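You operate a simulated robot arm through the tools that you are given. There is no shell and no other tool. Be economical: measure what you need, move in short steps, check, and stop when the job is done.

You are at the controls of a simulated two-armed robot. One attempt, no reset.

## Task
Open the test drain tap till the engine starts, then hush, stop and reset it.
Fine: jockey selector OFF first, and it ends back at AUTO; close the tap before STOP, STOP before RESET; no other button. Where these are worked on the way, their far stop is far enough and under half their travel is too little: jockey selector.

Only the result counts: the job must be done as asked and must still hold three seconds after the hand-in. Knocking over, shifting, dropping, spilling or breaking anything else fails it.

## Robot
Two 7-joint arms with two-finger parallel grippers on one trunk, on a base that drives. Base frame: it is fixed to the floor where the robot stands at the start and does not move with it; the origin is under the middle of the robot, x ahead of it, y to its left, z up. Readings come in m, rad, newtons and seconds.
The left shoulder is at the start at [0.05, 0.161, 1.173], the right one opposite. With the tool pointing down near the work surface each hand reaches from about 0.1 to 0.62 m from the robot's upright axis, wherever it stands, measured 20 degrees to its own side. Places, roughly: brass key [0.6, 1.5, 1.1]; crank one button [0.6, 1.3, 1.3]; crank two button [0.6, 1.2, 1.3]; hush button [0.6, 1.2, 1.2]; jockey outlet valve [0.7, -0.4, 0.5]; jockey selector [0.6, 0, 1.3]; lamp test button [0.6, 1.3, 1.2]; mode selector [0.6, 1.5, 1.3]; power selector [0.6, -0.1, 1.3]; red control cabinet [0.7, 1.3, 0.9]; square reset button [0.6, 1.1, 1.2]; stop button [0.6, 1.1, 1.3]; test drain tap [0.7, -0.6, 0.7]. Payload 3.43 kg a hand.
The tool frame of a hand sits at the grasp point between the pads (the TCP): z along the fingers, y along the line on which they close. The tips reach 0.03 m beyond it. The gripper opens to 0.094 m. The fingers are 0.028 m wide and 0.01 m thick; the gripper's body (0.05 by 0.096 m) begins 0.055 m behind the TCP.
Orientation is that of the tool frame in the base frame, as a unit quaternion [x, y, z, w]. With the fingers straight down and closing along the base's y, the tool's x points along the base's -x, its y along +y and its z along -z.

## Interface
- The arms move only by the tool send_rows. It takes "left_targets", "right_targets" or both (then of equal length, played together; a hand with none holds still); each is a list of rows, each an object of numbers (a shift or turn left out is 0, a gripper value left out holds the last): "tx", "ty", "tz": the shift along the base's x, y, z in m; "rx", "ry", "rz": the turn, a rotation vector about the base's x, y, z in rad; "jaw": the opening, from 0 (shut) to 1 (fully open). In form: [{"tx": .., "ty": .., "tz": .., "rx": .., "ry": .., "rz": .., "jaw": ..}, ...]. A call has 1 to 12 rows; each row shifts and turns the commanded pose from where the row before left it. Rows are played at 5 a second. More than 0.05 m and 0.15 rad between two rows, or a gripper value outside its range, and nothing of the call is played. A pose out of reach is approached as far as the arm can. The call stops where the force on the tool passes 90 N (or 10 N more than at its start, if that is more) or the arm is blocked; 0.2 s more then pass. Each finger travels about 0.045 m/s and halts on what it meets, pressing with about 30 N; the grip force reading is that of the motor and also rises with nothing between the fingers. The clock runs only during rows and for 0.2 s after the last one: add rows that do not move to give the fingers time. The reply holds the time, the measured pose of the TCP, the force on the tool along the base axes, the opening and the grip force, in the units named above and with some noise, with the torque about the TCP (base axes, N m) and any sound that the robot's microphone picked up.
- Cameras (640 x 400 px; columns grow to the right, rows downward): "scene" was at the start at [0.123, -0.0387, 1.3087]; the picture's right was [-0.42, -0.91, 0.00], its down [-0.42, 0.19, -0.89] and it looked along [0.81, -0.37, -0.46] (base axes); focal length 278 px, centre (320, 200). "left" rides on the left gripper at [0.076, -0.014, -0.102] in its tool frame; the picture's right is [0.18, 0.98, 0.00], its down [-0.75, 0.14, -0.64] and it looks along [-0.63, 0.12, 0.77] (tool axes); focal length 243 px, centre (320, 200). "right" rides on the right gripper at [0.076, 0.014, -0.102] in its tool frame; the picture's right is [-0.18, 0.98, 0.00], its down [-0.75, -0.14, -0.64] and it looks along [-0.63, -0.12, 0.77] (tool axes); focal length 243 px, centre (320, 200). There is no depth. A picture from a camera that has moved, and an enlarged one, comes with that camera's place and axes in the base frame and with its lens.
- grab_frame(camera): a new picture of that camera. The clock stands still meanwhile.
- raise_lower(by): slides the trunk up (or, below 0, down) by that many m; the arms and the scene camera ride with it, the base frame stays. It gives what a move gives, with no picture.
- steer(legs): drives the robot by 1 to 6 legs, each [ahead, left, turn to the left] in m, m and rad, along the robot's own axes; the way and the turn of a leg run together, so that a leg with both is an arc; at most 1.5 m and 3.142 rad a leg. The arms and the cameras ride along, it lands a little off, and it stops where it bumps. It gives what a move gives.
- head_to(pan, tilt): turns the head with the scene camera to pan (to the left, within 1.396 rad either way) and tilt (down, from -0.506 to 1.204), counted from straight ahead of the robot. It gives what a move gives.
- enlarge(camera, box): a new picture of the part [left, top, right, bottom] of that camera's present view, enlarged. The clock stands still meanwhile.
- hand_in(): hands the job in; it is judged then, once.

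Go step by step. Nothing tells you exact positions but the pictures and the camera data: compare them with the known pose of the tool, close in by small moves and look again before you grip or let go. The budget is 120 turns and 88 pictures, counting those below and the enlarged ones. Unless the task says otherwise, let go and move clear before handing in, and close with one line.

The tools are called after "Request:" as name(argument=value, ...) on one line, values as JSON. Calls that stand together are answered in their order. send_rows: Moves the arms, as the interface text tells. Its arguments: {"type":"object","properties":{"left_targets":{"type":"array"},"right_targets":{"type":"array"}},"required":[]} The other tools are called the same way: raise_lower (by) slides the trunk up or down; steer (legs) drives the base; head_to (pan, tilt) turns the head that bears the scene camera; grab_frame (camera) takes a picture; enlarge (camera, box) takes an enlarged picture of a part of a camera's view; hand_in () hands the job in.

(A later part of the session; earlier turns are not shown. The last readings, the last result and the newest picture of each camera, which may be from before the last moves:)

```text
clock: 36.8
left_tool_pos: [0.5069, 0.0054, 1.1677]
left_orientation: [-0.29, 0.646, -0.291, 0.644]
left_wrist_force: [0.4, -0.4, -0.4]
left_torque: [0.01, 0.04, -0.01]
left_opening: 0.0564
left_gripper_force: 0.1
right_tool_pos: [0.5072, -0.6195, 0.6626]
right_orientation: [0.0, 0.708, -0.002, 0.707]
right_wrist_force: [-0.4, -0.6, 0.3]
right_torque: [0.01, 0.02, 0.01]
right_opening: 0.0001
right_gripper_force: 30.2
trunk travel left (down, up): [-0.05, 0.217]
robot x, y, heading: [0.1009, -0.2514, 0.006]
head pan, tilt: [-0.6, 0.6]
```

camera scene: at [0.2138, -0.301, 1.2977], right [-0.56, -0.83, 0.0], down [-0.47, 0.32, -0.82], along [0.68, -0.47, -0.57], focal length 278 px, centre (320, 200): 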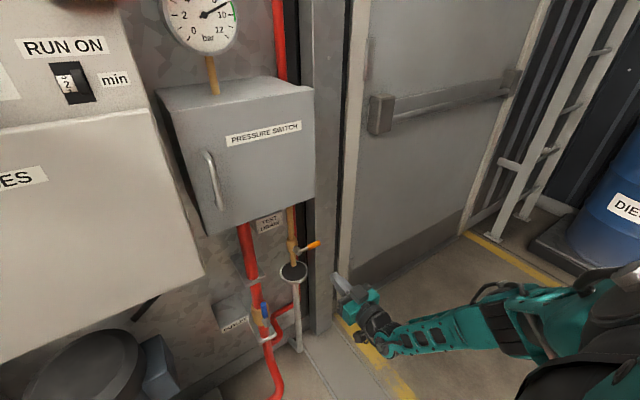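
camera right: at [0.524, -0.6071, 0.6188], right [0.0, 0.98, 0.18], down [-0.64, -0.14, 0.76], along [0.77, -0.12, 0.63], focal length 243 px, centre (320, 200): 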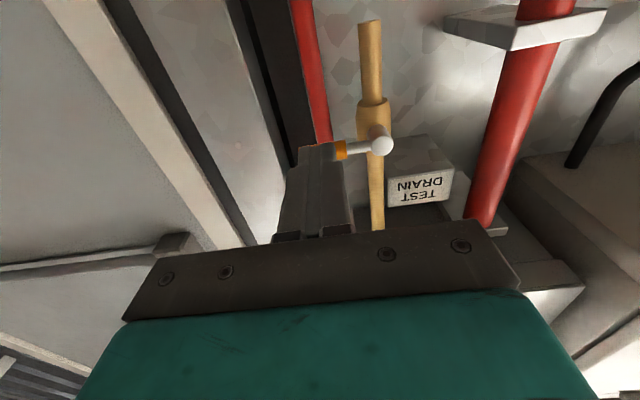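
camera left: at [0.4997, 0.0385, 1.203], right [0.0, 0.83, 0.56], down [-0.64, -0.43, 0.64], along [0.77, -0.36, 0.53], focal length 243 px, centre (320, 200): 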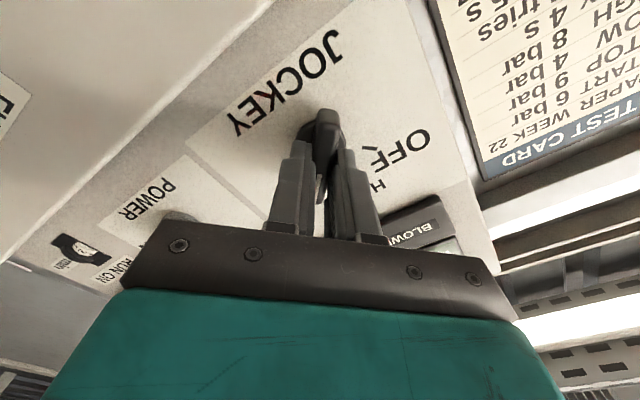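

The commanded pose follows the reached pose, good. Next I move forward to just under the lever's outer end.

Request:
send_rows(right_targets=[{"tx": 0.04, "tz": 0.015, "ty": -0.004}, {"tx": 0.04, "tz": 0.012, "ty": -0.004}, {"tx": 0.04}, {"tx": 0.04}, {"tx": 0.03}])

Request:
grab_frame(camera="right")

Request:
grab_frame(camera="scene")

```text
clock: 38.0
left_tool_pos: [0.5072, 0.0046, 1.1685]
left_orientation: [-0.291, 0.645, -0.291, 0.643]
left_wrist_force: [0.6, 0.1, 1.2]
left_torque: [-0.02, -0.02, 0.01]
left_opening: 0.0565
left_gripper_force: 0.2
right_tool_pos: [0.6967, -0.6271, 0.6891]
right_orientation: [-0.001, 0.708, -0.001, 0.706]
right_wrist_force: [-1.1, -0.2, -0.2]
right_torque: [0.0, 0.01, 0.02]
right_opening: 0.0002
right_gripper_force: 30.3
trunk travel left (down, up): [-0.05, 0.217]
robot x, y, heading: [0.0996, -0.2502, 0.003]
head pan, tilt: [-0.6, 0.6]
```

```text
55 pictures are left
camera right: at [0.5936, -0.6146, 0.6135], right [0.0, 0.98, 0.18], down [-0.64, -0.14, 0.76], along [0.77, -0.12, 0.63], focal length 243 px, centre (320, 200)
```

right: 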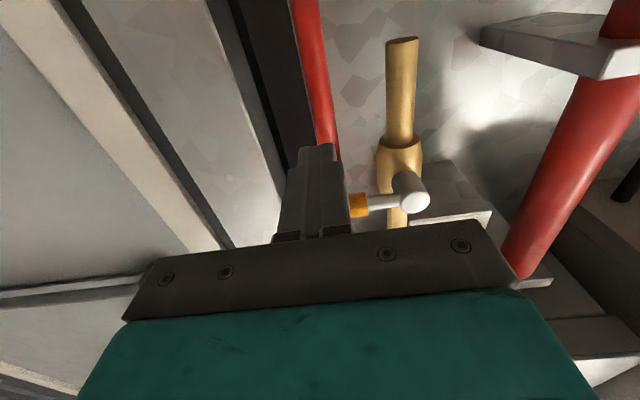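

```text
54 pictures are left
camera scene: at [0.2132, -0.301, 1.1478], right [-0.56, -0.83, 0.0], down [-0.47, 0.32, -0.83], along [0.68, -0.47, -0.56], focal length 278 px, centre (320, 200)
```

scene: 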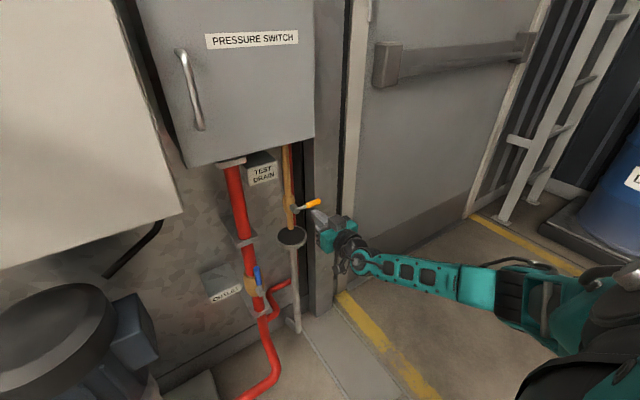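

The fingertips are under the handle. I'll raise in small steps and watch the force to learn whether the tap opens upward.

Request:
send_rows(right_targets=[{"tz": 0.006}, {"tz": 0.006}, {"tz": 0.005}, {"tz": 0.004}])

Request:
enlarge(camera="scene", box=[240, 160, 400, 260])

```text
clock: 39.0
left_tool_pos: [0.5078, 0.0054, 1.1677]
left_orientation: [-0.29, 0.646, -0.291, 0.644]
left_wrist_force: [0.3, 0.5, 0.4]
left_torque: [-0.01, -0.02, 0.01]
left_opening: 0.0563
left_gripper_force: 0.0
right_tool_pos: [0.6956, -0.6276, 0.7106]
right_orientation: [0.0, 0.707, -0.001, 0.707]
right_wrist_force: [0.2, -1.0, -1.0]
right_torque: [-0.04, 0.0, -0.03]
right_opening: 0.0
right_gripper_force: 30.2
trunk travel left (down, up): [-0.05, 0.217]
robot x, y, heading: [0.1, -0.2518, 0.002]
head pan, tilt: [-0.6, 0.6]
```

```text
4.00 times, centred on (320, 210) of scene
camera zoom: at [0.2132, -0.3012, 1.1478], right [-0.56, -0.83, 0.0], down [-0.47, 0.32, -0.82], along [0.68, -0.47, -0.57], focal length 1111 px, centre (320, 160)
```

zoom: 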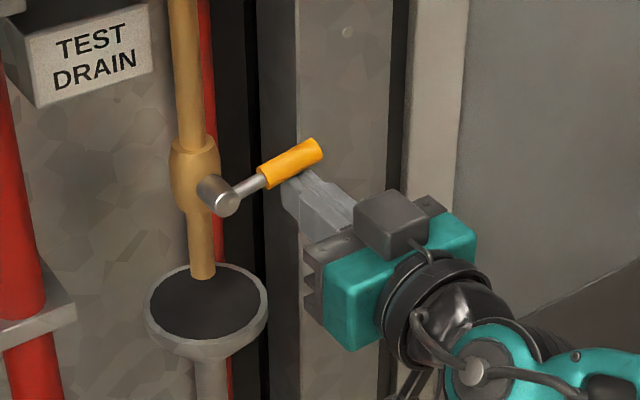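

Little force yet and the finger touches the handle. I'll keep raising.

Request:
send_rows(right_targets=[{"tz": 0.006}, {"tz": 0.006}, {"tz": 0.006}])

Request:
enlarge(camera="scene", box=[240, 160, 400, 260])

```text
clock: 39.8
left_tool_pos: [0.5076, 0.0051, 1.1675]
left_orientation: [-0.29, 0.645, -0.291, 0.644]
left_wrist_force: [-0.4, 0.3, -0.3]
left_torque: [0.03, 0.01, 0.0]
left_opening: 0.0565
left_gripper_force: 0.2
right_tool_pos: [0.696, -0.6279, 0.7304]
right_orientation: [0.0, 0.707, -0.002, 0.707]
right_wrist_force: [0.1, -0.6, -1.2]
right_torque: [0.05, 0.02, 0.02]
right_opening: 0.0
right_gripper_force: 29.7
trunk travel left (down, up): [-0.05, 0.217]
robot x, y, heading: [0.098, -0.2513, 0.004]
head pan, tilt: [-0.6, 0.6]
```

```text
4.00 times, centred on (320, 210) of scene
camera zoom: at [0.2132, -0.3011, 1.1478], right [-0.56, -0.83, 0.0], down [-0.47, 0.32, -0.83], along [0.68, -0.47, -0.56], focal length 1111 px, centre (320, 160)
```

zoom: 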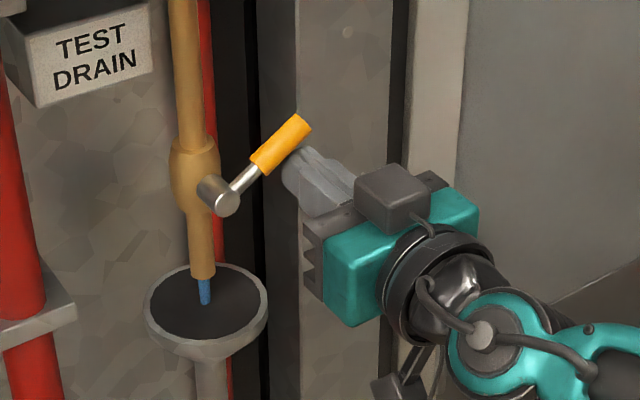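

It opens upward and water is running. I'll follow the arc to open it fully and tilt the head to see the gauge too.

Request:
send_rows(right_targets=[{"tz": 0.013, "ty": 0.005, "tx": -0.003}, {"tz": 0.012, "ty": 0.006}, {"tz": 0.01, "ty": 0.007}, {"tz": 0.007, "ty": 0.007}])

Request:
head_to(pan=-0.6, tilt=0.25)

Request:
grab_frame(camera="scene")

```text
clock: 40.8
left_tool_pos: [0.5082, 0.0051, 1.1683]
left_orientation: [-0.29, 0.646, -0.291, 0.644]
left_wrist_force: [-0.6, 0.4, 0.0]
left_torque: [-0.01, -0.04, -0.02]
left_opening: 0.0565
left_gripper_force: 0.0
right_tool_pos: [0.6932, -0.6024, 0.7723]
right_orientation: [0.0, 0.707, -0.002, 0.707]
right_wrist_force: [0.7, 0.0, -0.8]
right_torque: [0.02, -0.04, -0.01]
right_opening: 0.0
right_gripper_force: 30.1
trunk travel left (down, up): [-0.05, 0.217]
robot x, y, heading: [0.1004, -0.2494, 0.003]
head pan, tilt: [-0.6, 0.6]
```

```text
clock: 41.6
left_tool_pos: [0.507, 0.0048, 1.1682]
left_orientation: [-0.29, 0.645, -0.291, 0.644]
left_wrist_force: [0.4, -0.7, -0.1]
left_torque: [0.02, 0.01, 0.01]
left_opening: 0.0565
left_gripper_force: 0.1
right_tool_pos: [0.6932, -0.6036, 0.7725]
right_orientation: [-0.001, 0.707, -0.002, 0.707]
right_wrist_force: [0.0, 0.3, -1.0]
right_torque: [-0.01, 0.03, 0.0]
right_opening: 0.0
right_gripper_force: 29.6
trunk travel left (down, up): [-0.05, 0.217]
robot x, y, heading: [0.1036, -0.2492, 0.002]
head pan, tilt: [-0.6, 0.25]
```

```text
51 pictures are left
camera scene: at [0.2173, -0.3039, 1.18], right [-0.56, -0.83, 0.0], down [-0.2, 0.14, -0.97], along [0.8, -0.55, -0.25], focal length 278 px, centre (320, 200)
```

scene: 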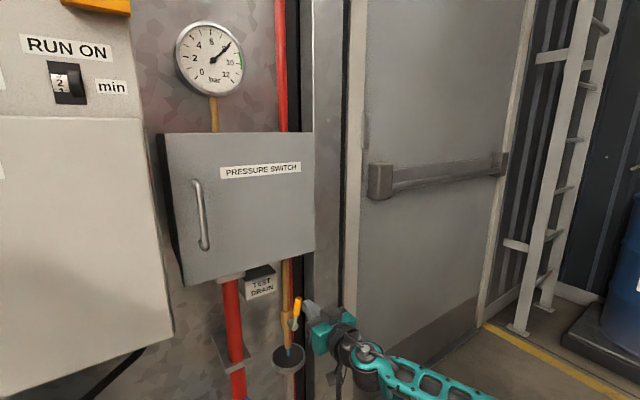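

The tap is nearly fully open and pressure is dropping. While waiting I'll withdraw the hand and move it to the other side of the lever, ready to close.

Request:
send_rows(right_targets=[{"tx": -0.03}, {"tx": -0.03}, {"ty": 0.025}, {"ty": 0.025}, {}, {}, {}, {}, {}, {}])

Request:
grab_frame(camera="scene")

```text
clock: 43.8
left_tool_pos: [0.5074, 0.0047, 1.1676]
left_orientation: [-0.289, 0.646, -0.291, 0.644]
left_wrist_force: [0.7, 0.7, -0.1]
left_torque: [-0.03, -0.01, 0.01]
left_opening: 0.0564
left_gripper_force: 0.0
right_tool_pos: [0.6335, -0.5542, 0.7722]
right_orientation: [0.0, 0.707, -0.002, 0.707]
right_wrist_force: [-0.3, 0.4, -0.1]
right_torque: [-0.02, -0.01, 0.04]
right_opening: 0.0002
right_gripper_force: 30.0
trunk travel left (down, up): [-0.05, 0.217]
robot x, y, heading: [0.1023, -0.2534, 0.003]
head pan, tilt: [-0.6, 0.25]
```

```text
50 pictures are left
camera scene: at [0.2173, -0.3039, 1.18], right [-0.56, -0.83, 0.0], down [-0.2, 0.14, -0.97], along [0.8, -0.55, -0.25], focal length 278 px, centre (320, 200)
```

scene: 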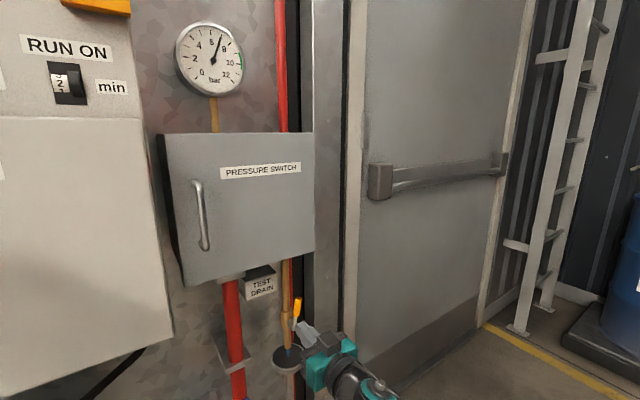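

Pressure is about 7 bar and falling. I'll wait.

Request:
send_rows(right_targets=[{}, {}, {}, {}, {}, {}, {}, {}, {}, {}, {}, {}])

Request:
send_rows(right_targets=[{}, {}, {}, {}, {}, {}, {}, {}, {}, {}, {}, {}])

Request:
enlarge(camera="scene", box=[160, 10, 260, 110])

Request:
grab_frame(camera="right")

```text
clock: 46.4
left_tool_pos: [0.5071, 0.004, 1.1674]
left_orientation: [-0.29, 0.645, -0.291, 0.644]
left_wrist_force: [-0.2, 0.0, -0.1]
left_torque: [-0.01, -0.01, 0.0]
left_opening: 0.0563
left_gripper_force: 0.0
right_tool_pos: [0.634, -0.5539, 0.7718]
right_orientation: [-0.001, 0.707, -0.002, 0.707]
right_wrist_force: [0.4, 0.9, -0.1]
right_torque: [0.01, 0.02, -0.03]
right_opening: 0.0
right_gripper_force: 29.6
trunk travel left (down, up): [-0.05, 0.217]
robot x, y, heading: [0.099, -0.2523, -0.0]
head pan, tilt: [-0.6, 0.25]
```

```text
clock: 49.0
left_tool_pos: [0.5071, 0.0046, 1.1664]
left_orientation: [-0.29, 0.645, -0.291, 0.644]
left_wrist_force: [0.3, 0.5, 0.0]
left_torque: [0.0, -0.01, 0.01]
left_opening: 0.0564
left_gripper_force: 0.0
right_tool_pos: [0.6316, -0.5535, 0.7709]
right_orientation: [-0.001, 0.707, -0.002, 0.707]
right_wrist_force: [-0.4, 0.4, -0.3]
right_torque: [-0.04, 0.03, -0.02]
right_opening: 0.0001
right_gripper_force: 30.3
trunk travel left (down, up): [-0.05, 0.217]
robot x, y, heading: [0.0993, -0.2517, -0.001]
head pan, tilt: [-0.6, 0.25]
```

```text
4.00 times, centred on (210, 60) of scene
camera zoom: at [0.2173, -0.3039, 1.18], right [-0.56, -0.83, 0.0], down [-0.2, 0.14, -0.97], along [0.8, -0.55, -0.25], focal length 1111 px, centre (760, 760)
```

zoom: 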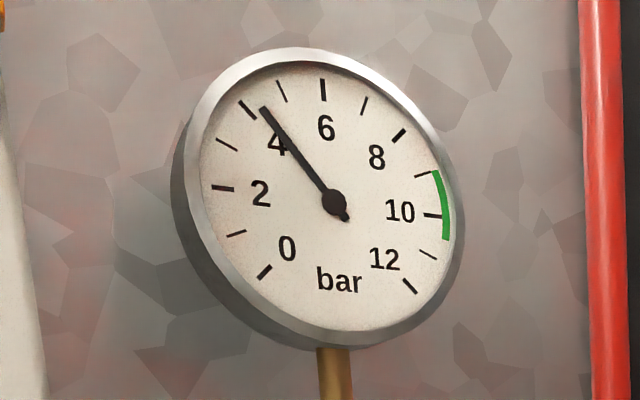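

```text
48 pictures are left
camera right: at [0.53, -0.5408, 0.6954], right [0.0, 0.98, 0.18], down [-0.64, -0.14, 0.75], along [0.77, -0.12, 0.63], focal length 243 px, centre (320, 200)
```

right: 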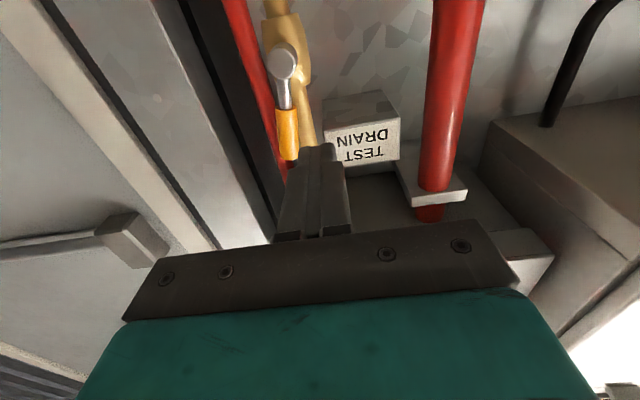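

Pressure is 4.3 bar; the start delay is running. I wait for the engine sound.

Request:
send_rows(right_targets=[{}, {}, {}, {}, {}, {}, {}, {}])

Request:
send_rows(right_targets=[{}, {}, {}, {}, {}, {}, {}, {}])

```text
clock: 50.8
left_tool_pos: [0.5073, 0.0044, 1.1681]
left_orientation: [-0.29, 0.645, -0.291, 0.644]
left_wrist_force: [-0.6, 0.6, -1.1]
left_torque: [0.0, -0.01, 0.0]
left_opening: 0.0564
left_gripper_force: 0.0
right_tool_pos: [0.6329, -0.5541, 0.7723]
right_orientation: [0.0, 0.707, -0.001, 0.707]
right_wrist_force: [0.1, -1.3, 0.0]
right_torque: [0.01, 0.01, -0.02]
right_opening: 0.0001
right_gripper_force: 29.7
trunk travel left (down, up): [-0.05, 0.217]
robot x, y, heading: [0.1032, -0.2534, 0.002]
head pan, tilt: [-0.6, 0.25]
```

```text
clock: 52.6
left_tool_pos: [0.5063, 0.0042, 1.1674]
left_orientation: [-0.29, 0.645, -0.291, 0.644]
left_wrist_force: [-0.5, -0.1, 0.1]
left_torque: [0.03, 0.01, 0.05]
left_opening: 0.0567
left_gripper_force: 0.1
right_tool_pos: [0.6334, -0.5545, 0.7702]
right_orientation: [0.0, 0.707, -0.001, 0.707]
right_wrist_force: [-0.1, -0.7, -0.6]
right_torque: [-0.05, 0.0, 0.01]
right_opening: 0.0
right_gripper_force: 29.6
trunk travel left (down, up): [-0.05, 0.217]
robot x, y, heading: [0.0979, -0.2534, -0.0]
head pan, tilt: [-0.6, 0.25]
```

No sound yet; I'll look at the cabinet display.

Request:
head_to(pan=1.15, tilt=0.0)

Request:
grab_frame(camera="scene")

```text
clock: 54.4
left_tool_pos: [0.5078, 0.0052, 1.1677]
left_orientation: [-0.289, 0.645, -0.292, 0.644]
left_wrist_force: [-0.3, -0.4, 0.4]
left_torque: [0.01, -0.02, 0.0]
left_opening: 0.0562
left_gripper_force: 0.1
right_tool_pos: [0.633, -0.5528, 0.7721]
right_orientation: [0.0, 0.707, -0.001, 0.707]
right_wrist_force: [0.3, 0.2, 0.0]
right_torque: [0.04, 0.0, -0.04]
right_opening: 0.0001
right_gripper_force: 30.9
trunk travel left (down, up): [-0.05, 0.217]
robot x, y, heading: [0.1008, -0.2503, 0.002]
head pan, tilt: [1.15, 0.0]
```

```text
47 pictures are left
camera scene: at [0.1769, -0.169, 1.203], right [0.91, -0.41, 0.0], down [0.0, 0.0, -1.0], along [0.41, 0.91, 0.0], focal length 278 px, centre (320, 200)
```

scene: 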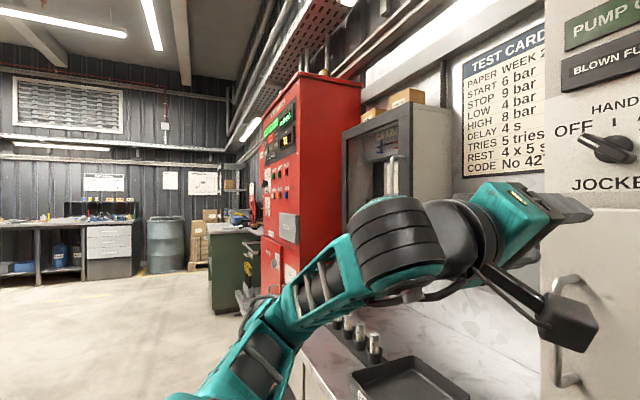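

Request:
enlarge(camera="scene", box=[255, 90, 305, 220])

Request:
send_rows(right_targets=[{}, {}, {}, {}, {}, {}, {}, {}, {}, {}])

Request:
enlarge(camera="scene", box=[255, 90, 305, 150])

```text
3.08 times, centred on (280, 155) of scene
camera zoom: at [0.1769, -0.169, 1.203], right [0.91, -0.41, 0.0], down [0.0, 0.0, -1.0], along [0.41, 0.91, 0.0], focal length 855 px, centre (443, 338)
```

zoom: 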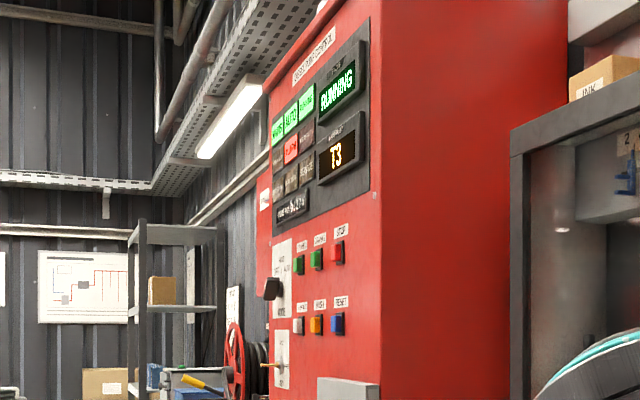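

```text
clock: 56.6
left_tool_pos: [0.506, 0.0055, 1.1683]
left_orientation: [-0.29, 0.645, -0.291, 0.644]
left_wrist_force: [-0.2, -0.8, 0.1]
left_torque: [0.02, 0.02, -0.02]
left_opening: 0.0565
left_gripper_force: 0.0
right_tool_pos: [0.6332, -0.554, 0.772]
right_orientation: [-0.001, 0.707, -0.001, 0.707]
right_wrist_force: [-0.3, -0.2, 0.7]
right_torque: [-0.02, 0.01, 0.03]
right_opening: 0.0001
right_gripper_force: 29.9
trunk travel left (down, up): [-0.05, 0.217]
robot x, y, heading: [0.0953, -0.2496, -0.0]
head pan, tilt: [1.15, 0.0]
```

```text
6.67 times, centred on (280, 120) of scene
camera zoom: at [0.1768, -0.169, 1.203], right [0.91, -0.41, 0.0], down [0.0, 0.0, -1.0], along [0.41, 0.91, 0.0], focal length 1852 px, centre (587, 733)
```

zoom: 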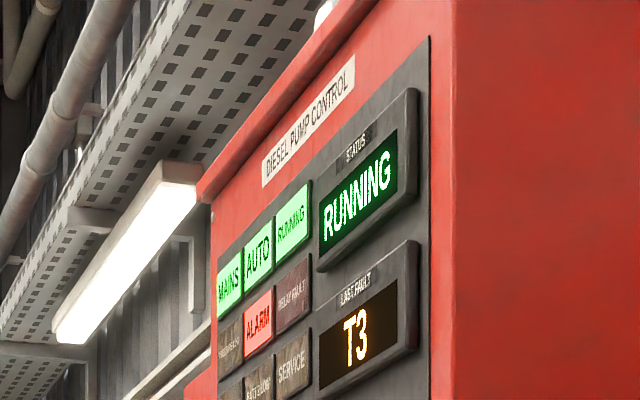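

Engine RUNNING is shown with the alarm. Now I'll close the tap: step forward on the other side of the lever and push it right and down along the arc.

Request:
send_rows(right_targets=[{"tx": 0.03}, {"tx": 0.028}])

Request:
send_rows(right_targets=[{"ty": -0.009, "tz": 0.002}, {"ty": -0.0185, "tz": 0.001}, {"ty": -0.0175, "tz": -0.006}, {"ty": -0.014, "tz": -0.0115}, {"ty": -0.01, "tz": -0.015}])

Request:
head_to(pan=-0.6, tilt=0.45)

Request:
grab_frame(camera="right")

Request:
enlarge(camera="scene", box=[230, 180, 390, 280])

```text
clock: 57.2
left_tool_pos: [0.5074, 0.0047, 1.1682]
left_orientation: [-0.29, 0.645, -0.291, 0.644]
left_wrist_force: [0.7, -0.9, 0.9]
left_torque: [0.0, 0.0, -0.01]
left_opening: 0.0563
left_gripper_force: 0.1
right_tool_pos: [0.6909, -0.5532, 0.7722]
right_orientation: [-0.001, 0.707, -0.001, 0.707]
right_wrist_force: [-0.1, -0.6, -0.4]
right_torque: [0.02, 0.05, 0.02]
right_opening: 0.0
right_gripper_force: 29.9
trunk travel left (down, up): [-0.05, 0.217]
robot x, y, heading: [0.1011, -0.2529, 0.002]
head pan, tilt: [1.15, 0.0]
```

```text
clock: 58.4
left_tool_pos: [0.5052, 0.0056, 1.1672]
left_orientation: [-0.29, 0.645, -0.29, 0.645]
left_wrist_force: [-0.1, 0.3, -0.7]
left_torque: [0.01, -0.01, -0.01]
left_opening: 0.0566
left_gripper_force: 0.1
right_tool_pos: [0.6886, -0.6222, 0.7466]
right_orientation: [-0.002, 0.703, -0.002, 0.711]
right_wrist_force: [-0.3, 3.6, 9.5]
right_torque: [0.09, -0.25, 0.04]
right_opening: 0.0002
right_gripper_force: 29.8
trunk travel left (down, up): [-0.05, 0.217]
robot x, y, heading: [0.0967, -0.25, 0.002]
head pan, tilt: [1.15, 0.0]
```

```text
clock: 60.2
left_tool_pos: [0.5049, 0.0048, 1.1691]
left_orientation: [-0.29, 0.645, -0.292, 0.644]
left_wrist_force: [0.1, -0.1, 0.0]
left_torque: [-0.01, 0.05, -0.01]
left_opening: 0.0563
left_gripper_force: 0.1
right_tool_pos: [0.6902, -0.6217, 0.7467]
right_orientation: [-0.001, 0.705, -0.002, 0.71]
right_wrist_force: [5.0, -0.8, 19.0]
right_torque: [0.03, -0.61, 0.03]
right_opening: 0.0
right_gripper_force: 29.3
trunk travel left (down, up): [-0.05, 0.217]
robot x, y, heading: [0.1007, -0.2515, -0.004]
head pan, tilt: [-0.6, 0.45]
```

```text
44 pictures are left
camera right: at [0.587, -0.6093, 0.6694], right [0.0, 0.98, 0.18], down [-0.65, -0.14, 0.75], along [0.76, -0.12, 0.64], focal length 243 px, centre (320, 200)
```

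right: 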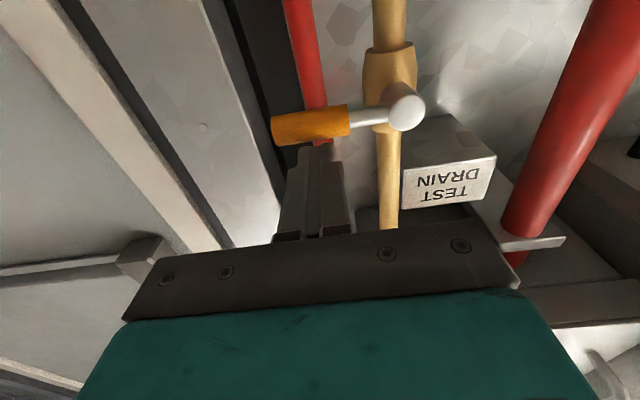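

```text
4.00 times, centred on (310, 230) of scene
camera zoom: at [0.2148, -0.3021, 1.1616], right [-0.56, -0.83, 0.0], down [-0.36, 0.24, -0.9], along [0.74, -0.51, -0.43], focal length 1111 px, centre (360, 80)
```

zoom: 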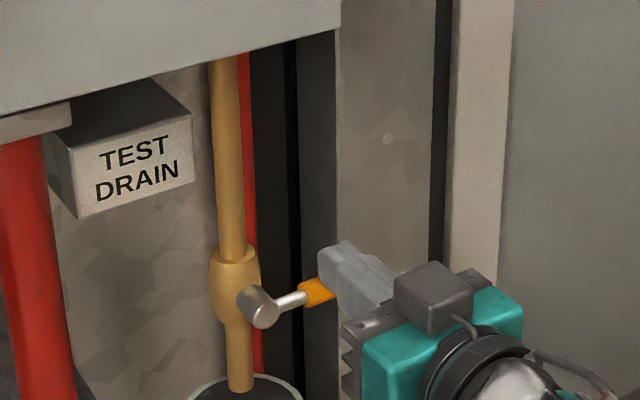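

The lever feels against its closed stop (19 N). I'll withdraw the hand and check the lever and the drip.

Request:
send_rows(right_targets=[{"tz": 0.006}, {"tx": -0.04}, {"tx": -0.04}, {"tx": -0.04}, {"tx": -0.04}])

Request:
enlarge(camera="scene", box=[230, 200, 390, 300])

```text
clock: 61.4
left_tool_pos: [0.5075, 0.0051, 1.1678]
left_orientation: [-0.29, 0.646, -0.29, 0.644]
left_wrist_force: [0.3, 0.6, 0.2]
left_torque: [-0.02, -0.02, -0.02]
left_opening: 0.0566
left_gripper_force: 0.1
right_tool_pos: [0.5293, -0.6236, 0.7482]
right_orientation: [-0.002, 0.707, -0.001, 0.707]
right_wrist_force: [0.3, -0.2, -0.7]
right_torque: [-0.02, 0.0, 0.0]
right_opening: 0.0
right_gripper_force: 30.5
trunk travel left (down, up): [-0.05, 0.217]
robot x, y, heading: [0.1012, -0.2477, 0.001]
head pan, tilt: [-0.6, 0.45]
```

```text
4.00 times, centred on (310, 250) of scene
camera zoom: at [0.216, -0.303, 1.1614], right [-0.56, -0.83, 0.0], down [-0.36, 0.25, -0.9], along [0.74, -0.51, -0.44], focal length 1111 px, centre (360, 0)
```

zoom: 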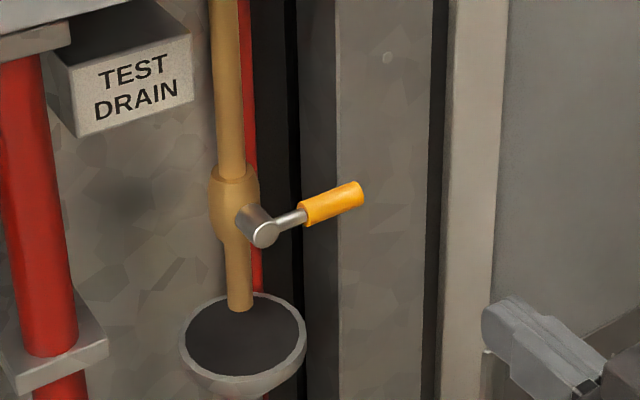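

The tap is shut with no water. I'll drive back 0.10 m, raise the trunk, and bring the left hand back to the jockey knob.

Request:
steer(legs=[[-0.1, 0, 0]])

Request:
raise_lower(by=0.15)

Request:
head_to(pan=0.35, tilt=0.0)

Request:
send_rows(left_targets=[{"tx": 0.02, "tz": -0.018, "ty": -0.003}, {"tx": 0.02, "tz": -0.018, "ty": -0.003}, {"tx": 0.02, "tz": -0.016, "ty": -0.002}, {"tx": 0.03}, {"tx": 0.03}])

Request:
grab_frame(camera="scene")

Request:
grab_frame(camera="left")

```text
clock: 62.5
left_tool_pos: [0.4073, 0.0051, 1.1677]
left_orientation: [-0.29, 0.646, -0.29, 0.644]
left_wrist_force: [0.8, 1.7, 0.3]
left_torque: [0.01, -0.02, 0.03]
left_opening: 0.0561
left_gripper_force: 0.1
right_tool_pos: [0.4312, -0.6243, 0.7481]
right_orientation: [-0.002, 0.707, -0.001, 0.707]
right_wrist_force: [-1.4, -0.2, 0.4]
right_torque: [0.01, 0.0, 0.0]
right_opening: 0.0
right_gripper_force: 29.5
trunk travel left (down, up): [-0.05, 0.217]
robot x, y, heading: [0.002, -0.2525, -0.001]
head pan, tilt: [-0.6, 0.45]
```

```text
clock: 64.3
left_tool_pos: [0.4087, 0.0048, 1.3174]
left_orientation: [-0.289, 0.646, -0.291, 0.644]
left_wrist_force: [0.0, 0.3, 0.2]
left_torque: [0.0, 0.0, 0.0]
left_opening: 0.0564
left_gripper_force: 0.1
right_tool_pos: [0.4314, -0.6242, 0.8974]
right_orientation: [-0.002, 0.707, -0.001, 0.707]
right_wrist_force: [-0.3, -0.2, 0.3]
right_torque: [0.03, -0.02, 0.03]
right_opening: 0.0
right_gripper_force: 30.0
trunk travel left (down, up): [-0.2, 0.067]
robot x, y, heading: [-0.0028, -0.2532, 0.007]
head pan, tilt: [-0.6, 0.45]
```

```text
clock: 65.5
left_tool_pos: [0.4094, 0.0049, 1.318]
left_orientation: [-0.29, 0.645, -0.291, 0.644]
left_wrist_force: [-0.5, -0.4, -0.2]
left_torque: [0.01, 0.0, -0.01]
left_opening: 0.0563
left_gripper_force: 0.0
right_tool_pos: [0.4311, -0.6253, 0.8987]
right_orientation: [-0.001, 0.707, -0.001, 0.707]
right_wrist_force: [0.1, 0.3, -0.9]
right_torque: [0.01, -0.01, -0.01]
right_opening: 0.0001
right_gripper_force: 29.6
trunk travel left (down, up): [-0.2, 0.067]
robot x, y, heading: [-0.0019, -0.2488, 0.001]
head pan, tilt: [0.351, 0.0]
```

```text
clock: 66.7
left_tool_pos: [0.5303, -0.0052, 1.2641]
left_orientation: [-0.29, 0.645, -0.291, 0.644]
left_wrist_force: [0.0, 0.0, 0.3]
left_torque: [0.01, 0.03, 0.0]
left_opening: 0.0567
left_gripper_force: 0.0
right_tool_pos: [0.4315, -0.6241, 0.8987]
right_orientation: [-0.001, 0.707, -0.002, 0.707]
right_wrist_force: [0.8, -0.5, -0.4]
right_torque: [-0.02, -0.02, 0.02]
right_opening: 0.0001
right_gripper_force: 29.7
trunk travel left (down, up): [-0.2, 0.067]
robot x, y, heading: [0.0041, -0.2522, 0.002]
head pan, tilt: [0.351, 0.0]
```

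```text
41 pictures are left
camera scene: at [0.1262, -0.2203, 1.353], right [0.34, -0.94, 0.0], down [0.0, 0.0, -1.0], along [0.94, 0.34, 0.0], focal length 278 px, centre (320, 200)
```

scene: 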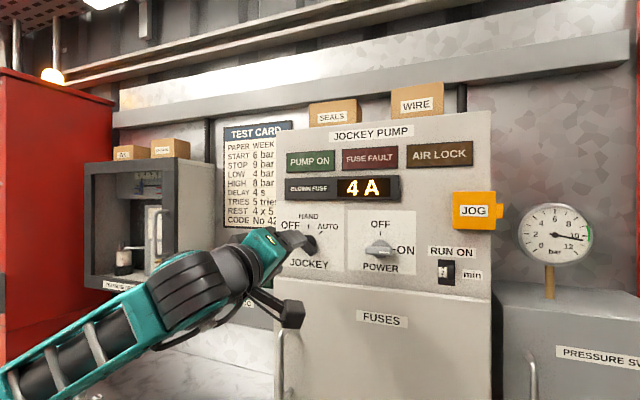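

```text
40 pictures are left
camera left: at [0.4275, -0.0727, 1.2249], right [0.0, 0.51, -0.86], down [-0.64, 0.66, 0.4], along [0.77, 0.55, 0.33], focal length 243 px, centre (320, 200)
```

left: 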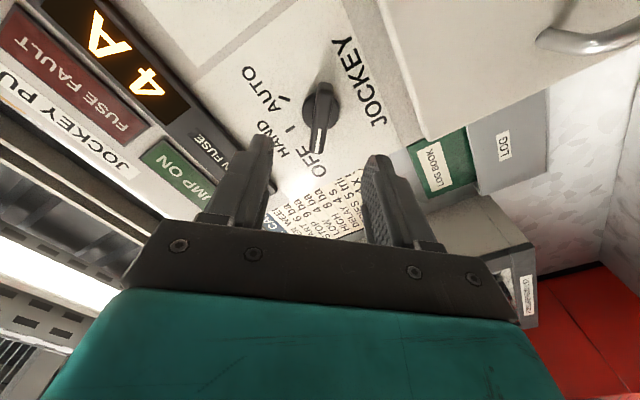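

Pressure has recovered to about 10.5 bar and the bar is lined up. I advance to the earlier grip pose and close.

Request:
send_rows(left_targets=[{"tx": 0.025, "tz": 0.002, "ty": 0.0005}, {"tx": 0.025}, {"tx": 0.021}, {"jaw": 0.3}, {"jaw": 0.05}, {}, {}, {}, {}])

Request:
grab_frame(camera="left")

```text
clock: 68.7
left_tool_pos: [0.6004, -0.0023, 1.2672]
left_orientation: [-0.292, 0.646, -0.29, 0.643]
left_wrist_force: [-3.8, 5.6, -11.3]
left_torque: [-0.03, -0.58, 0.47]
left_opening: 0.0128
left_gripper_force: 44.6
right_tool_pos: [0.4315, -0.6235, 0.8982]
right_orientation: [-0.002, 0.707, -0.001, 0.707]
right_wrist_force: [-0.3, -0.5, 0.1]
right_torque: [0.01, 0.0, -0.03]
right_opening: 0.0
right_gripper_force: 29.7
trunk travel left (down, up): [-0.2, 0.067]
robot x, y, heading: [-0.0034, -0.2512, 0.004]
head pan, tilt: [0.351, 0.0]
```

```text
39 pictures are left
camera left: at [0.4981, -0.0697, 1.2271], right [0.0, 0.51, -0.86], down [-0.64, 0.66, 0.4], along [0.77, 0.55, 0.33], focal length 243 px, centre (320, 200)
```

left: 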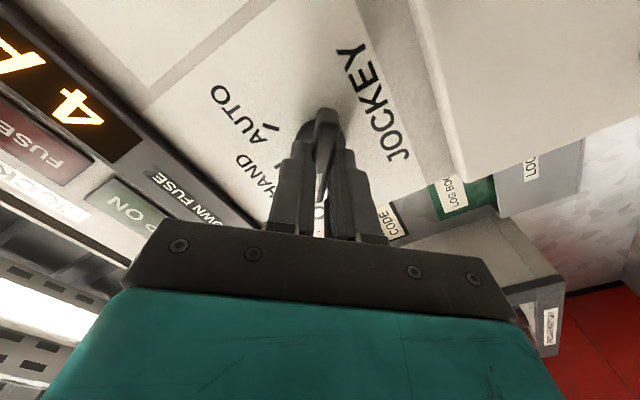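

Gripped at 13 mm. I'll turn back clockwise by the same angle to AUTO.

Request:
send_rows(left_targets=[{"rx": 0.14}, {"rx": 0.14}, {"rx": 0.14}, {"rx": 0.14}, {"rx": 0.14}, {"rx": 0.14}, {"rx": 0.14}, {"rx": 0.14}, {"rx": 0.14}, {"rx": 0.14}, {"rx": 0.14}, {"rx": 0.12}])

Request:
enlarge(camera="scene", box=[220, 190, 380, 290])

```text
clock: 71.3
left_tool_pos: [0.6001, -0.0048, 1.2669]
left_orientation: [0.283, 0.65, 0.279, 0.648]
left_wrist_force: [-9.6, -9.5, -17.9]
left_torque: [0.0, 0.44, 0.04]
left_opening: 0.0127
left_gripper_force: 44.5
right_tool_pos: [0.431, -0.625, 0.8972]
right_orientation: [0.0, 0.707, -0.002, 0.707]
right_wrist_force: [-0.4, 0.9, 0.6]
right_torque: [0.01, -0.04, 0.0]
right_opening: 0.0
right_gripper_force: 29.8
trunk travel left (down, up): [-0.2, 0.067]
robot x, y, heading: [0.001, -0.2537, 0.002]
head pan, tilt: [0.351, 0.0]
```

```text
4.00 times, centred on (300, 240) of scene
camera zoom: at [0.1262, -0.2211, 1.353], right [0.34, -0.94, 0.0], down [0.0, 0.0, -1.0], along [0.94, 0.34, 0.0], focal length 1111 px, centre (400, 40)
```

zoom: 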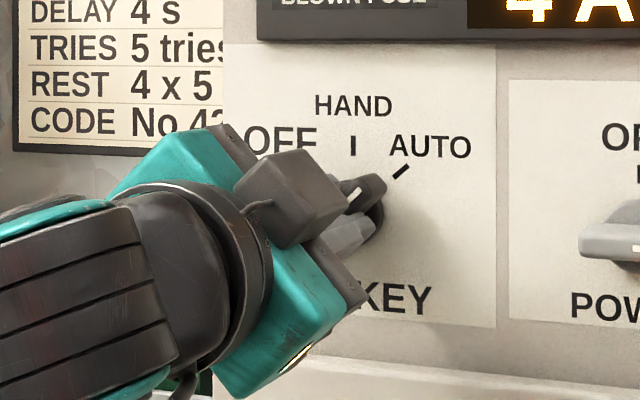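

It is at the AUTO end. I'll release, back off and confirm.

Request:
send_rows(left_targets=[{"jaw": 0.6}, {}, {}, {"tx": -0.03}, {"tx": -0.04}, {"tx": -0.04}, {"tx": -0.03}])

Request:
enlarge(camera="scene", box=[220, 120, 380, 290])

```text
clock: 72.9
left_tool_pos: [0.4578, -0.0032, 1.2678]
left_orientation: [0.28, 0.65, 0.28, 0.649]
left_wrist_force: [-0.2, 0.1, 0.6]
left_torque: [0.0, 0.02, -0.02]
left_opening: 0.0567
left_gripper_force: 0.1
right_tool_pos: [0.4312, -0.6246, 0.8986]
right_orientation: [-0.001, 0.707, -0.002, 0.707]
right_wrist_force: [0.1, -0.9, 0.3]
right_torque: [-0.01, 0.02, 0.01]
right_opening: 0.0002
right_gripper_force: 29.9
trunk travel left (down, up): [-0.2, 0.067]
robot x, y, heading: [0.0022, -0.2504, 0.004]
head pan, tilt: [0.351, 0.0]
```

```text
2.35 times, centred on (300, 205) of scene
camera zoom: at [0.1256, -0.2202, 1.3531], right [0.34, -0.94, 0.0], down [0.0, 0.0, -1.0], along [0.94, 0.34, 0.0], focal length 654 px, centre (367, 188)
```

zoom: 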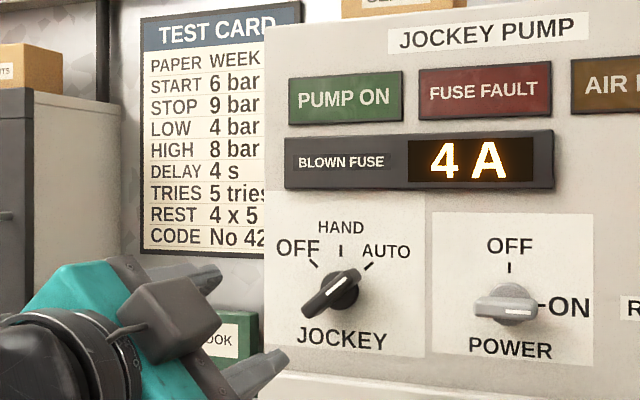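

AUTO is confirmed. I'll tuck the hands, then back off and drive left to the red cabinet.

Request:
send_rows(left_targets=[{"rx": -0.14, "jaw": 0}, {"rx": -0.14}, {"rx": -0.14}, {"rx": -0.14}, {"rx": -0.14}, {"rx": -0.115}], right_targets=[{"tx": -0.03}, {"tx": -0.03}, {"tx": -0.03}, {"tx": -0.03}, {}, {}])

Request:
steer(legs=[[-0.25, 0, 0], [0, 1.17, 0]])

Request:
head_to(pan=0.2, tilt=0.2)

Request:
grab_frame(camera="scene")

```text
clock: 74.3
left_tool_pos: [0.4603, -0.0026, 1.2676]
left_orientation: [-0.002, 0.708, -0.001, 0.706]
left_wrist_force: [0.3, -0.2, 0.9]
left_torque: [0.01, -0.01, 0.02]
left_opening: 0.0
left_gripper_force: 29.8
right_tool_pos: [0.312, -0.6232, 0.8968]
right_orientation: [0.0, 0.707, -0.002, 0.707]
right_wrist_force: [-0.3, 0.4, 0.0]
right_torque: [-0.02, 0.01, -0.01]
right_opening: 0.0
right_gripper_force: 30.9
trunk travel left (down, up): [-0.2, 0.067]
robot x, y, heading: [0.0053, -0.2477, 0.001]
head pan, tilt: [0.351, 0.0]
```

```text
clock: 86.4
left_tool_pos: [0.2179, 1.1883, 1.2689]
left_orientation: [0.003, 0.707, -0.003, 0.707]
left_wrist_force: [-0.3, 0.7, 0.5]
left_torque: [-0.01, 0.03, 0.03]
left_opening: 0.0
left_gripper_force: 29.9
right_tool_pos: [0.0652, 0.5697, 0.8977]
right_orientation: [0.001, 0.707, -0.004, 0.707]
right_wrist_force: [0.3, -0.2, 0.5]
right_torque: [0.0, 0.01, -0.03]
right_opening: 0.0
right_gripper_force: 29.9
trunk travel left (down, up): [-0.2, 0.067]
robot x, y, heading: [-0.2443, 0.9439, -0.01]
head pan, tilt: [0.351, 0.0]
```

```text
clock: 87.2
left_tool_pos: [0.2186, 1.1889, 1.2677]
left_orientation: [0.003, 0.708, -0.004, 0.706]
left_wrist_force: [-0.2, 0.0, 0.7]
left_torque: [0.02, 0.0, 0.05]
left_opening: 0.0
left_gripper_force: 30.1
right_tool_pos: [0.0672, 0.5702, 0.8971]
right_orientation: [0.001, 0.707, -0.004, 0.707]
right_wrist_force: [0.4, 0.1, 0.7]
right_torque: [0.0, -0.01, -0.01]
right_opening: 0.0
right_gripper_force: 30.4
trunk travel left (down, up): [-0.2, 0.067]
robot x, y, heading: [-0.2433, 0.9443, -0.006]
head pan, tilt: [0.201, 0.201]
```

```text
36 pictures are left
camera scene: at [-0.1107, 0.9622, 1.3346], right [0.19, -0.98, 0.0], down [-0.2, -0.04, -0.98], along [0.96, 0.19, -0.2], focal length 278 px, centre (320, 200)
```

scene: 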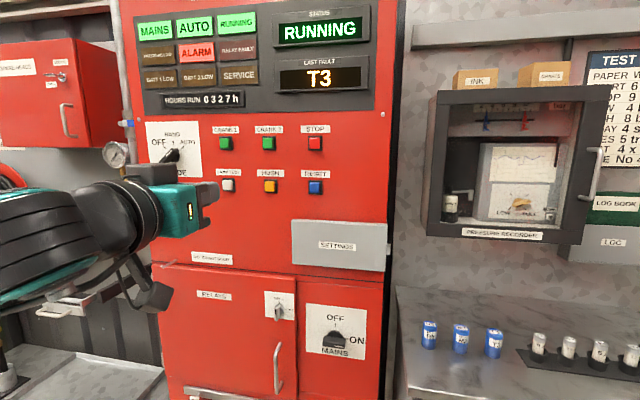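

I see STOP (red), HUSH (amber) and RESET (blue) labels; status RUNNING. I'll drive forward 0.2 m and zoom to confirm labels and triangulate.

Request:
steer(legs=[[0.2, 0, 0]])

Request:
enlarge(camera="scene", box=[130, 60, 370, 210])

Request:
grab_frame(camera="left")

```text
clock: 88.8
left_tool_pos: [0.4166, 1.1902, 1.2674]
left_orientation: [0.001, 0.708, -0.002, 0.707]
left_wrist_force: [-0.9, 0.3, -0.3]
left_torque: [0.03, 0.0, 0.01]
left_opening: 0.0
left_gripper_force: 30.1
right_tool_pos: [0.2659, 0.5708, 0.8979]
right_orientation: [0.0, 0.707, -0.003, 0.707]
right_wrist_force: [0.6, 0.7, 0.1]
right_torque: [-0.01, -0.02, 0.0]
right_opening: 0.0
right_gripper_force: 30.0
trunk travel left (down, up): [-0.2, 0.067]
robot x, y, heading: [-0.0436, 0.9449, -0.002]
head pan, tilt: [0.201, 0.201]
```

```text
2.67 times, centred on (250, 135) of scene
camera zoom: at [0.0888, 0.962, 1.3345], right [0.2, -0.98, 0.0], down [-0.2, -0.04, -0.98], along [0.96, 0.19, -0.2], focal length 741 px, centre (507, 373)
```

zoom: 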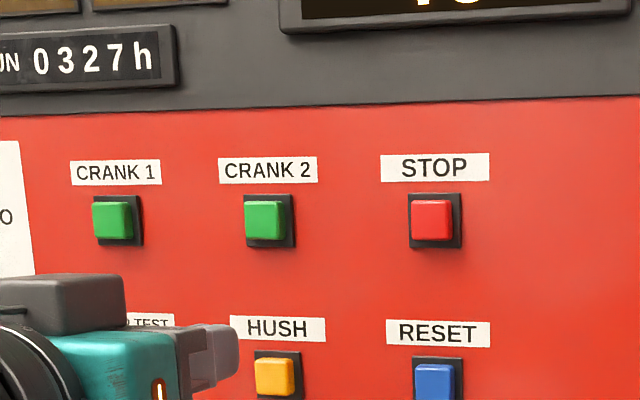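

```text
34 pictures are left
camera left: at [0.3145, 1.1756, 1.1917], right [0.0, 0.98, -0.19], down [-0.64, 0.14, 0.76], along [0.77, 0.12, 0.63], focal length 243 px, centre (320, 200)
```

left: 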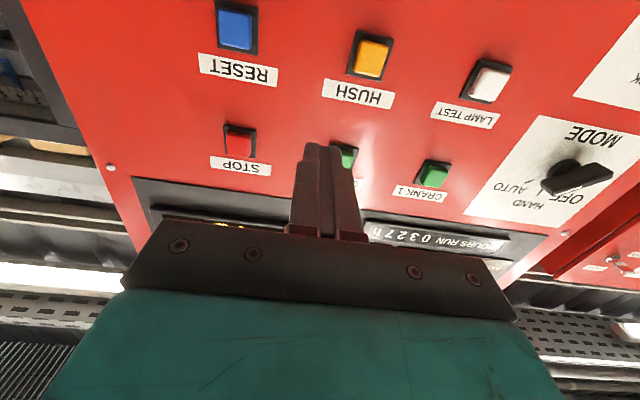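

Triangulated: HUSH (0.569, 1.230, 1.224), STOP (0.569, 1.108, 1.335), RESET (0.569, 1.109, 1.226). Tap is shut already, so I go for HUSH first, approaching to about 3 cm.

Request:
send_rows(left_targets=[{"tx": 0.02, "ty": 0.02, "tz": -0.022}, {"tx": 0.03, "ty": 0.02, "tz": -0.021}, {"tx": 0.035}])

Request:
grab_frame(camera="left")

Request:
enlarge(camera="scene", box=[130, 80, 370, 230])

```text
clock: 89.6
left_tool_pos: [0.4988, 1.2304, 1.2217]
left_orientation: [0.0, 0.707, 0.0, 0.707]
left_wrist_force: [-0.7, 0.2, 0.2]
left_torque: [0.03, 0.02, 0.01]
left_opening: 0.0
left_gripper_force: 30.0
right_tool_pos: [0.2665, 0.57, 0.8982]
right_orientation: [0.0, 0.708, -0.003, 0.707]
right_wrist_force: [0.2, 0.3, 0.3]
right_torque: [-0.01, 0.0, -0.02]
right_opening: 0.0
right_gripper_force: 29.6
trunk travel left (down, up): [-0.2, 0.067]
robot x, y, heading: [-0.0454, 0.9474, -0.004]
head pan, tilt: [0.201, 0.201]
```

```text
33 pictures are left
camera left: at [0.398, 1.2162, 1.1468], right [0.0, 0.98, -0.18], down [-0.64, 0.14, 0.76], along [0.77, 0.12, 0.63], focal length 243 px, centre (320, 200)
```

left: 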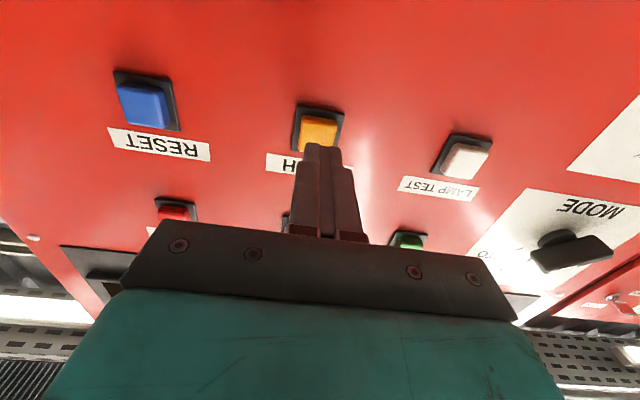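

```text
2.67 times, centred on (250, 155) of scene
camera zoom: at [0.0889, 0.9618, 1.3345], right [0.2, -0.98, 0.0], down [-0.2, -0.04, -0.98], along [0.96, 0.19, -0.2], focal length 741 px, centre (507, 320)
```

zoom: 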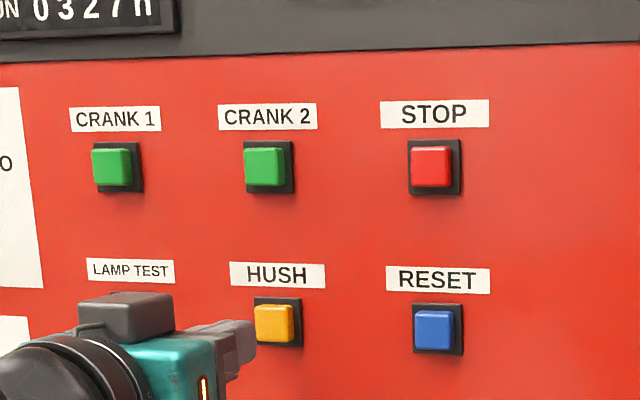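

The tip is lined up with HUSH. I press in with small steps.

Request:
send_rows(left_targets=[{"tx": 0.03}, {"tx": 0.007}, {"tx": 0.005}, {"tx": 0.004}])

Request:
enlarge(camera="scene", box=[80, 0, 400, 230])

```text
clock: 90.6
left_tool_pos: [0.5396, 1.2308, 1.2248]
left_orientation: [0.003, 0.708, -0.004, 0.706]
left_wrist_force: [-22.4, -3.9, -7.7]
left_torque: [0.07, 0.11, -0.09]
left_opening: 0.0001
left_gripper_force: 30.2
left hand out of reach, approached as far as the arm can: row 4
right_tool_pos: [0.2643, 0.5702, 0.8971]
right_orientation: [0.0, 0.706, -0.003, 0.708]
right_wrist_force: [0.0, -0.3, -0.9]
right_torque: [0.02, 0.02, 0.02]
right_opening: 0.0
right_gripper_force: 29.7
trunk travel left (down, up): [-0.2, 0.067]
robot x, y, heading: [-0.0474, 0.947, -0.002]
head pan, tilt: [0.201, 0.201]
heard: click
```

```text
1.74 times, centred on (240, 115) of scene
camera zoom: at [0.0852, 0.9616, 1.3348], right [0.2, -0.98, 0.0], down [-0.19, -0.04, -0.98], along [0.96, 0.19, -0.2], focal length 483 px, centre (459, 348)
```

zoom: 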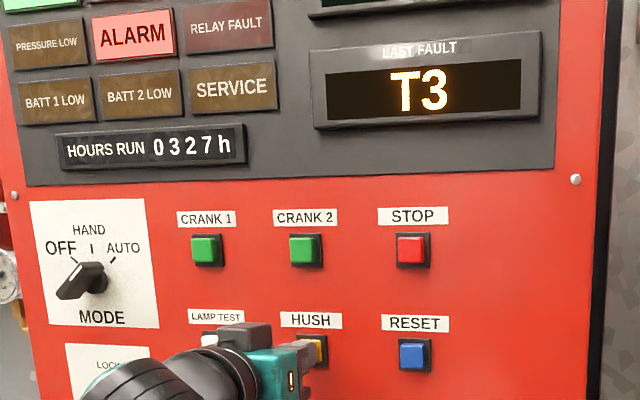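

A click was heard — HUSH pressed. I'll back off, nudge the base 5 cm forward for reach, and check the panel.

Request:
send_rows(left_targets=[{"tx": -0.04}, {"tx": -0.05}, {"tx": -0.03}])

Request:
steer(legs=[[0.06, 0, 0]])

Request:
send_rows(left_targets=[{"ty": -0.04, "tz": 0.037}, {"ty": -0.04, "tz": 0.037}, {"ty": -0.04, "tz": 0.037}])

Request:
grab_frame(camera="scene")

Request:
grab_frame(camera="left")

```text
clock: 91.4
left_tool_pos: [0.4221, 1.2312, 1.2245]
left_orientation: [0.001, 0.708, -0.003, 0.706]
left_wrist_force: [0.7, -0.6, 0.0]
left_torque: [-0.01, -0.02, -0.01]
left_opening: 0.0
left_gripper_force: 30.4
right_tool_pos: [0.2674, 0.57, 0.8966]
right_orientation: [0.0, 0.707, -0.002, 0.707]
right_wrist_force: [0.3, -0.6, -0.7]
right_torque: [0.01, -0.03, 0.0]
right_opening: 0.0001
right_gripper_force: 29.7
trunk travel left (down, up): [-0.2, 0.067]
robot x, y, heading: [-0.0453, 0.9444, -0.004]
head pan, tilt: [0.201, 0.201]
```

```text
clock: 92.3
left_tool_pos: [0.4841, 1.2334, 1.224]
left_orientation: [0.001, 0.709, -0.002, 0.706]
left_wrist_force: [-0.1, -0.4, -0.2]
left_torque: [0.0, -0.04, 0.01]
left_opening: 0.0
left_gripper_force: 29.7
right_tool_pos: [0.3261, 0.5697, 0.897]
right_orientation: [0.001, 0.708, -0.004, 0.707]
right_wrist_force: [0.2, 0.7, -0.9]
right_torque: [0.0, 0.01, 0.0]
right_opening: 0.0001
right_gripper_force: 30.3
trunk travel left (down, up): [-0.2, 0.067]
robot x, y, heading: [0.0143, 0.9446, -0.002]
head pan, tilt: [0.201, 0.201]
```

```text
refused: row 1 steps farther than a row can; nothing moved
```

```text
30 pictures are left
camera scene: at [0.1485, 0.9619, 1.3345], right [0.2, -0.98, 0.0], down [-0.2, -0.04, -0.98], along [0.96, 0.19, -0.2], focal length 278 px, centre (320, 200)
```

scene: 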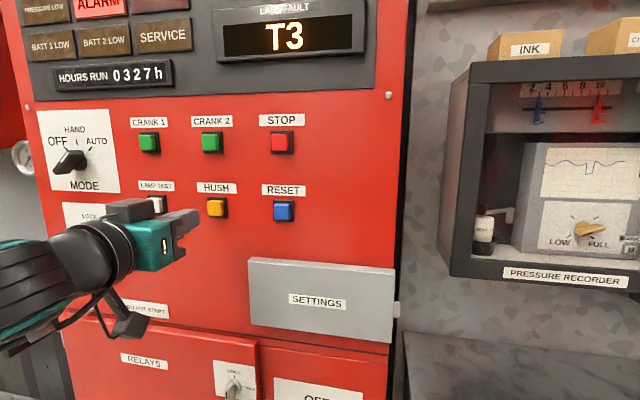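

```text
29 pictures are left
camera left: at [0.3818, 1.2168, 1.1483], right [0.0, 0.98, -0.19], down [-0.64, 0.14, 0.76], along [0.77, 0.12, 0.63], focal length 243 px, centre (320, 200)
```

left: 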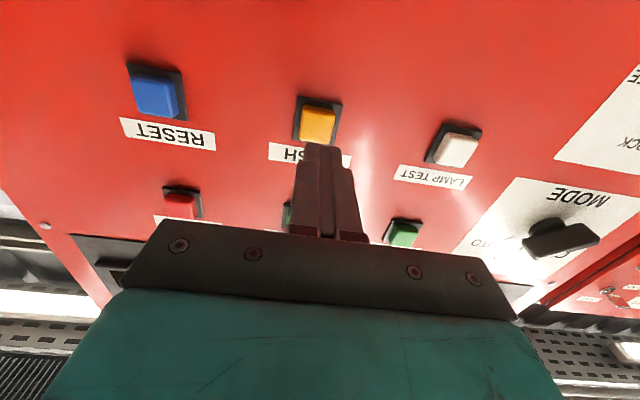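

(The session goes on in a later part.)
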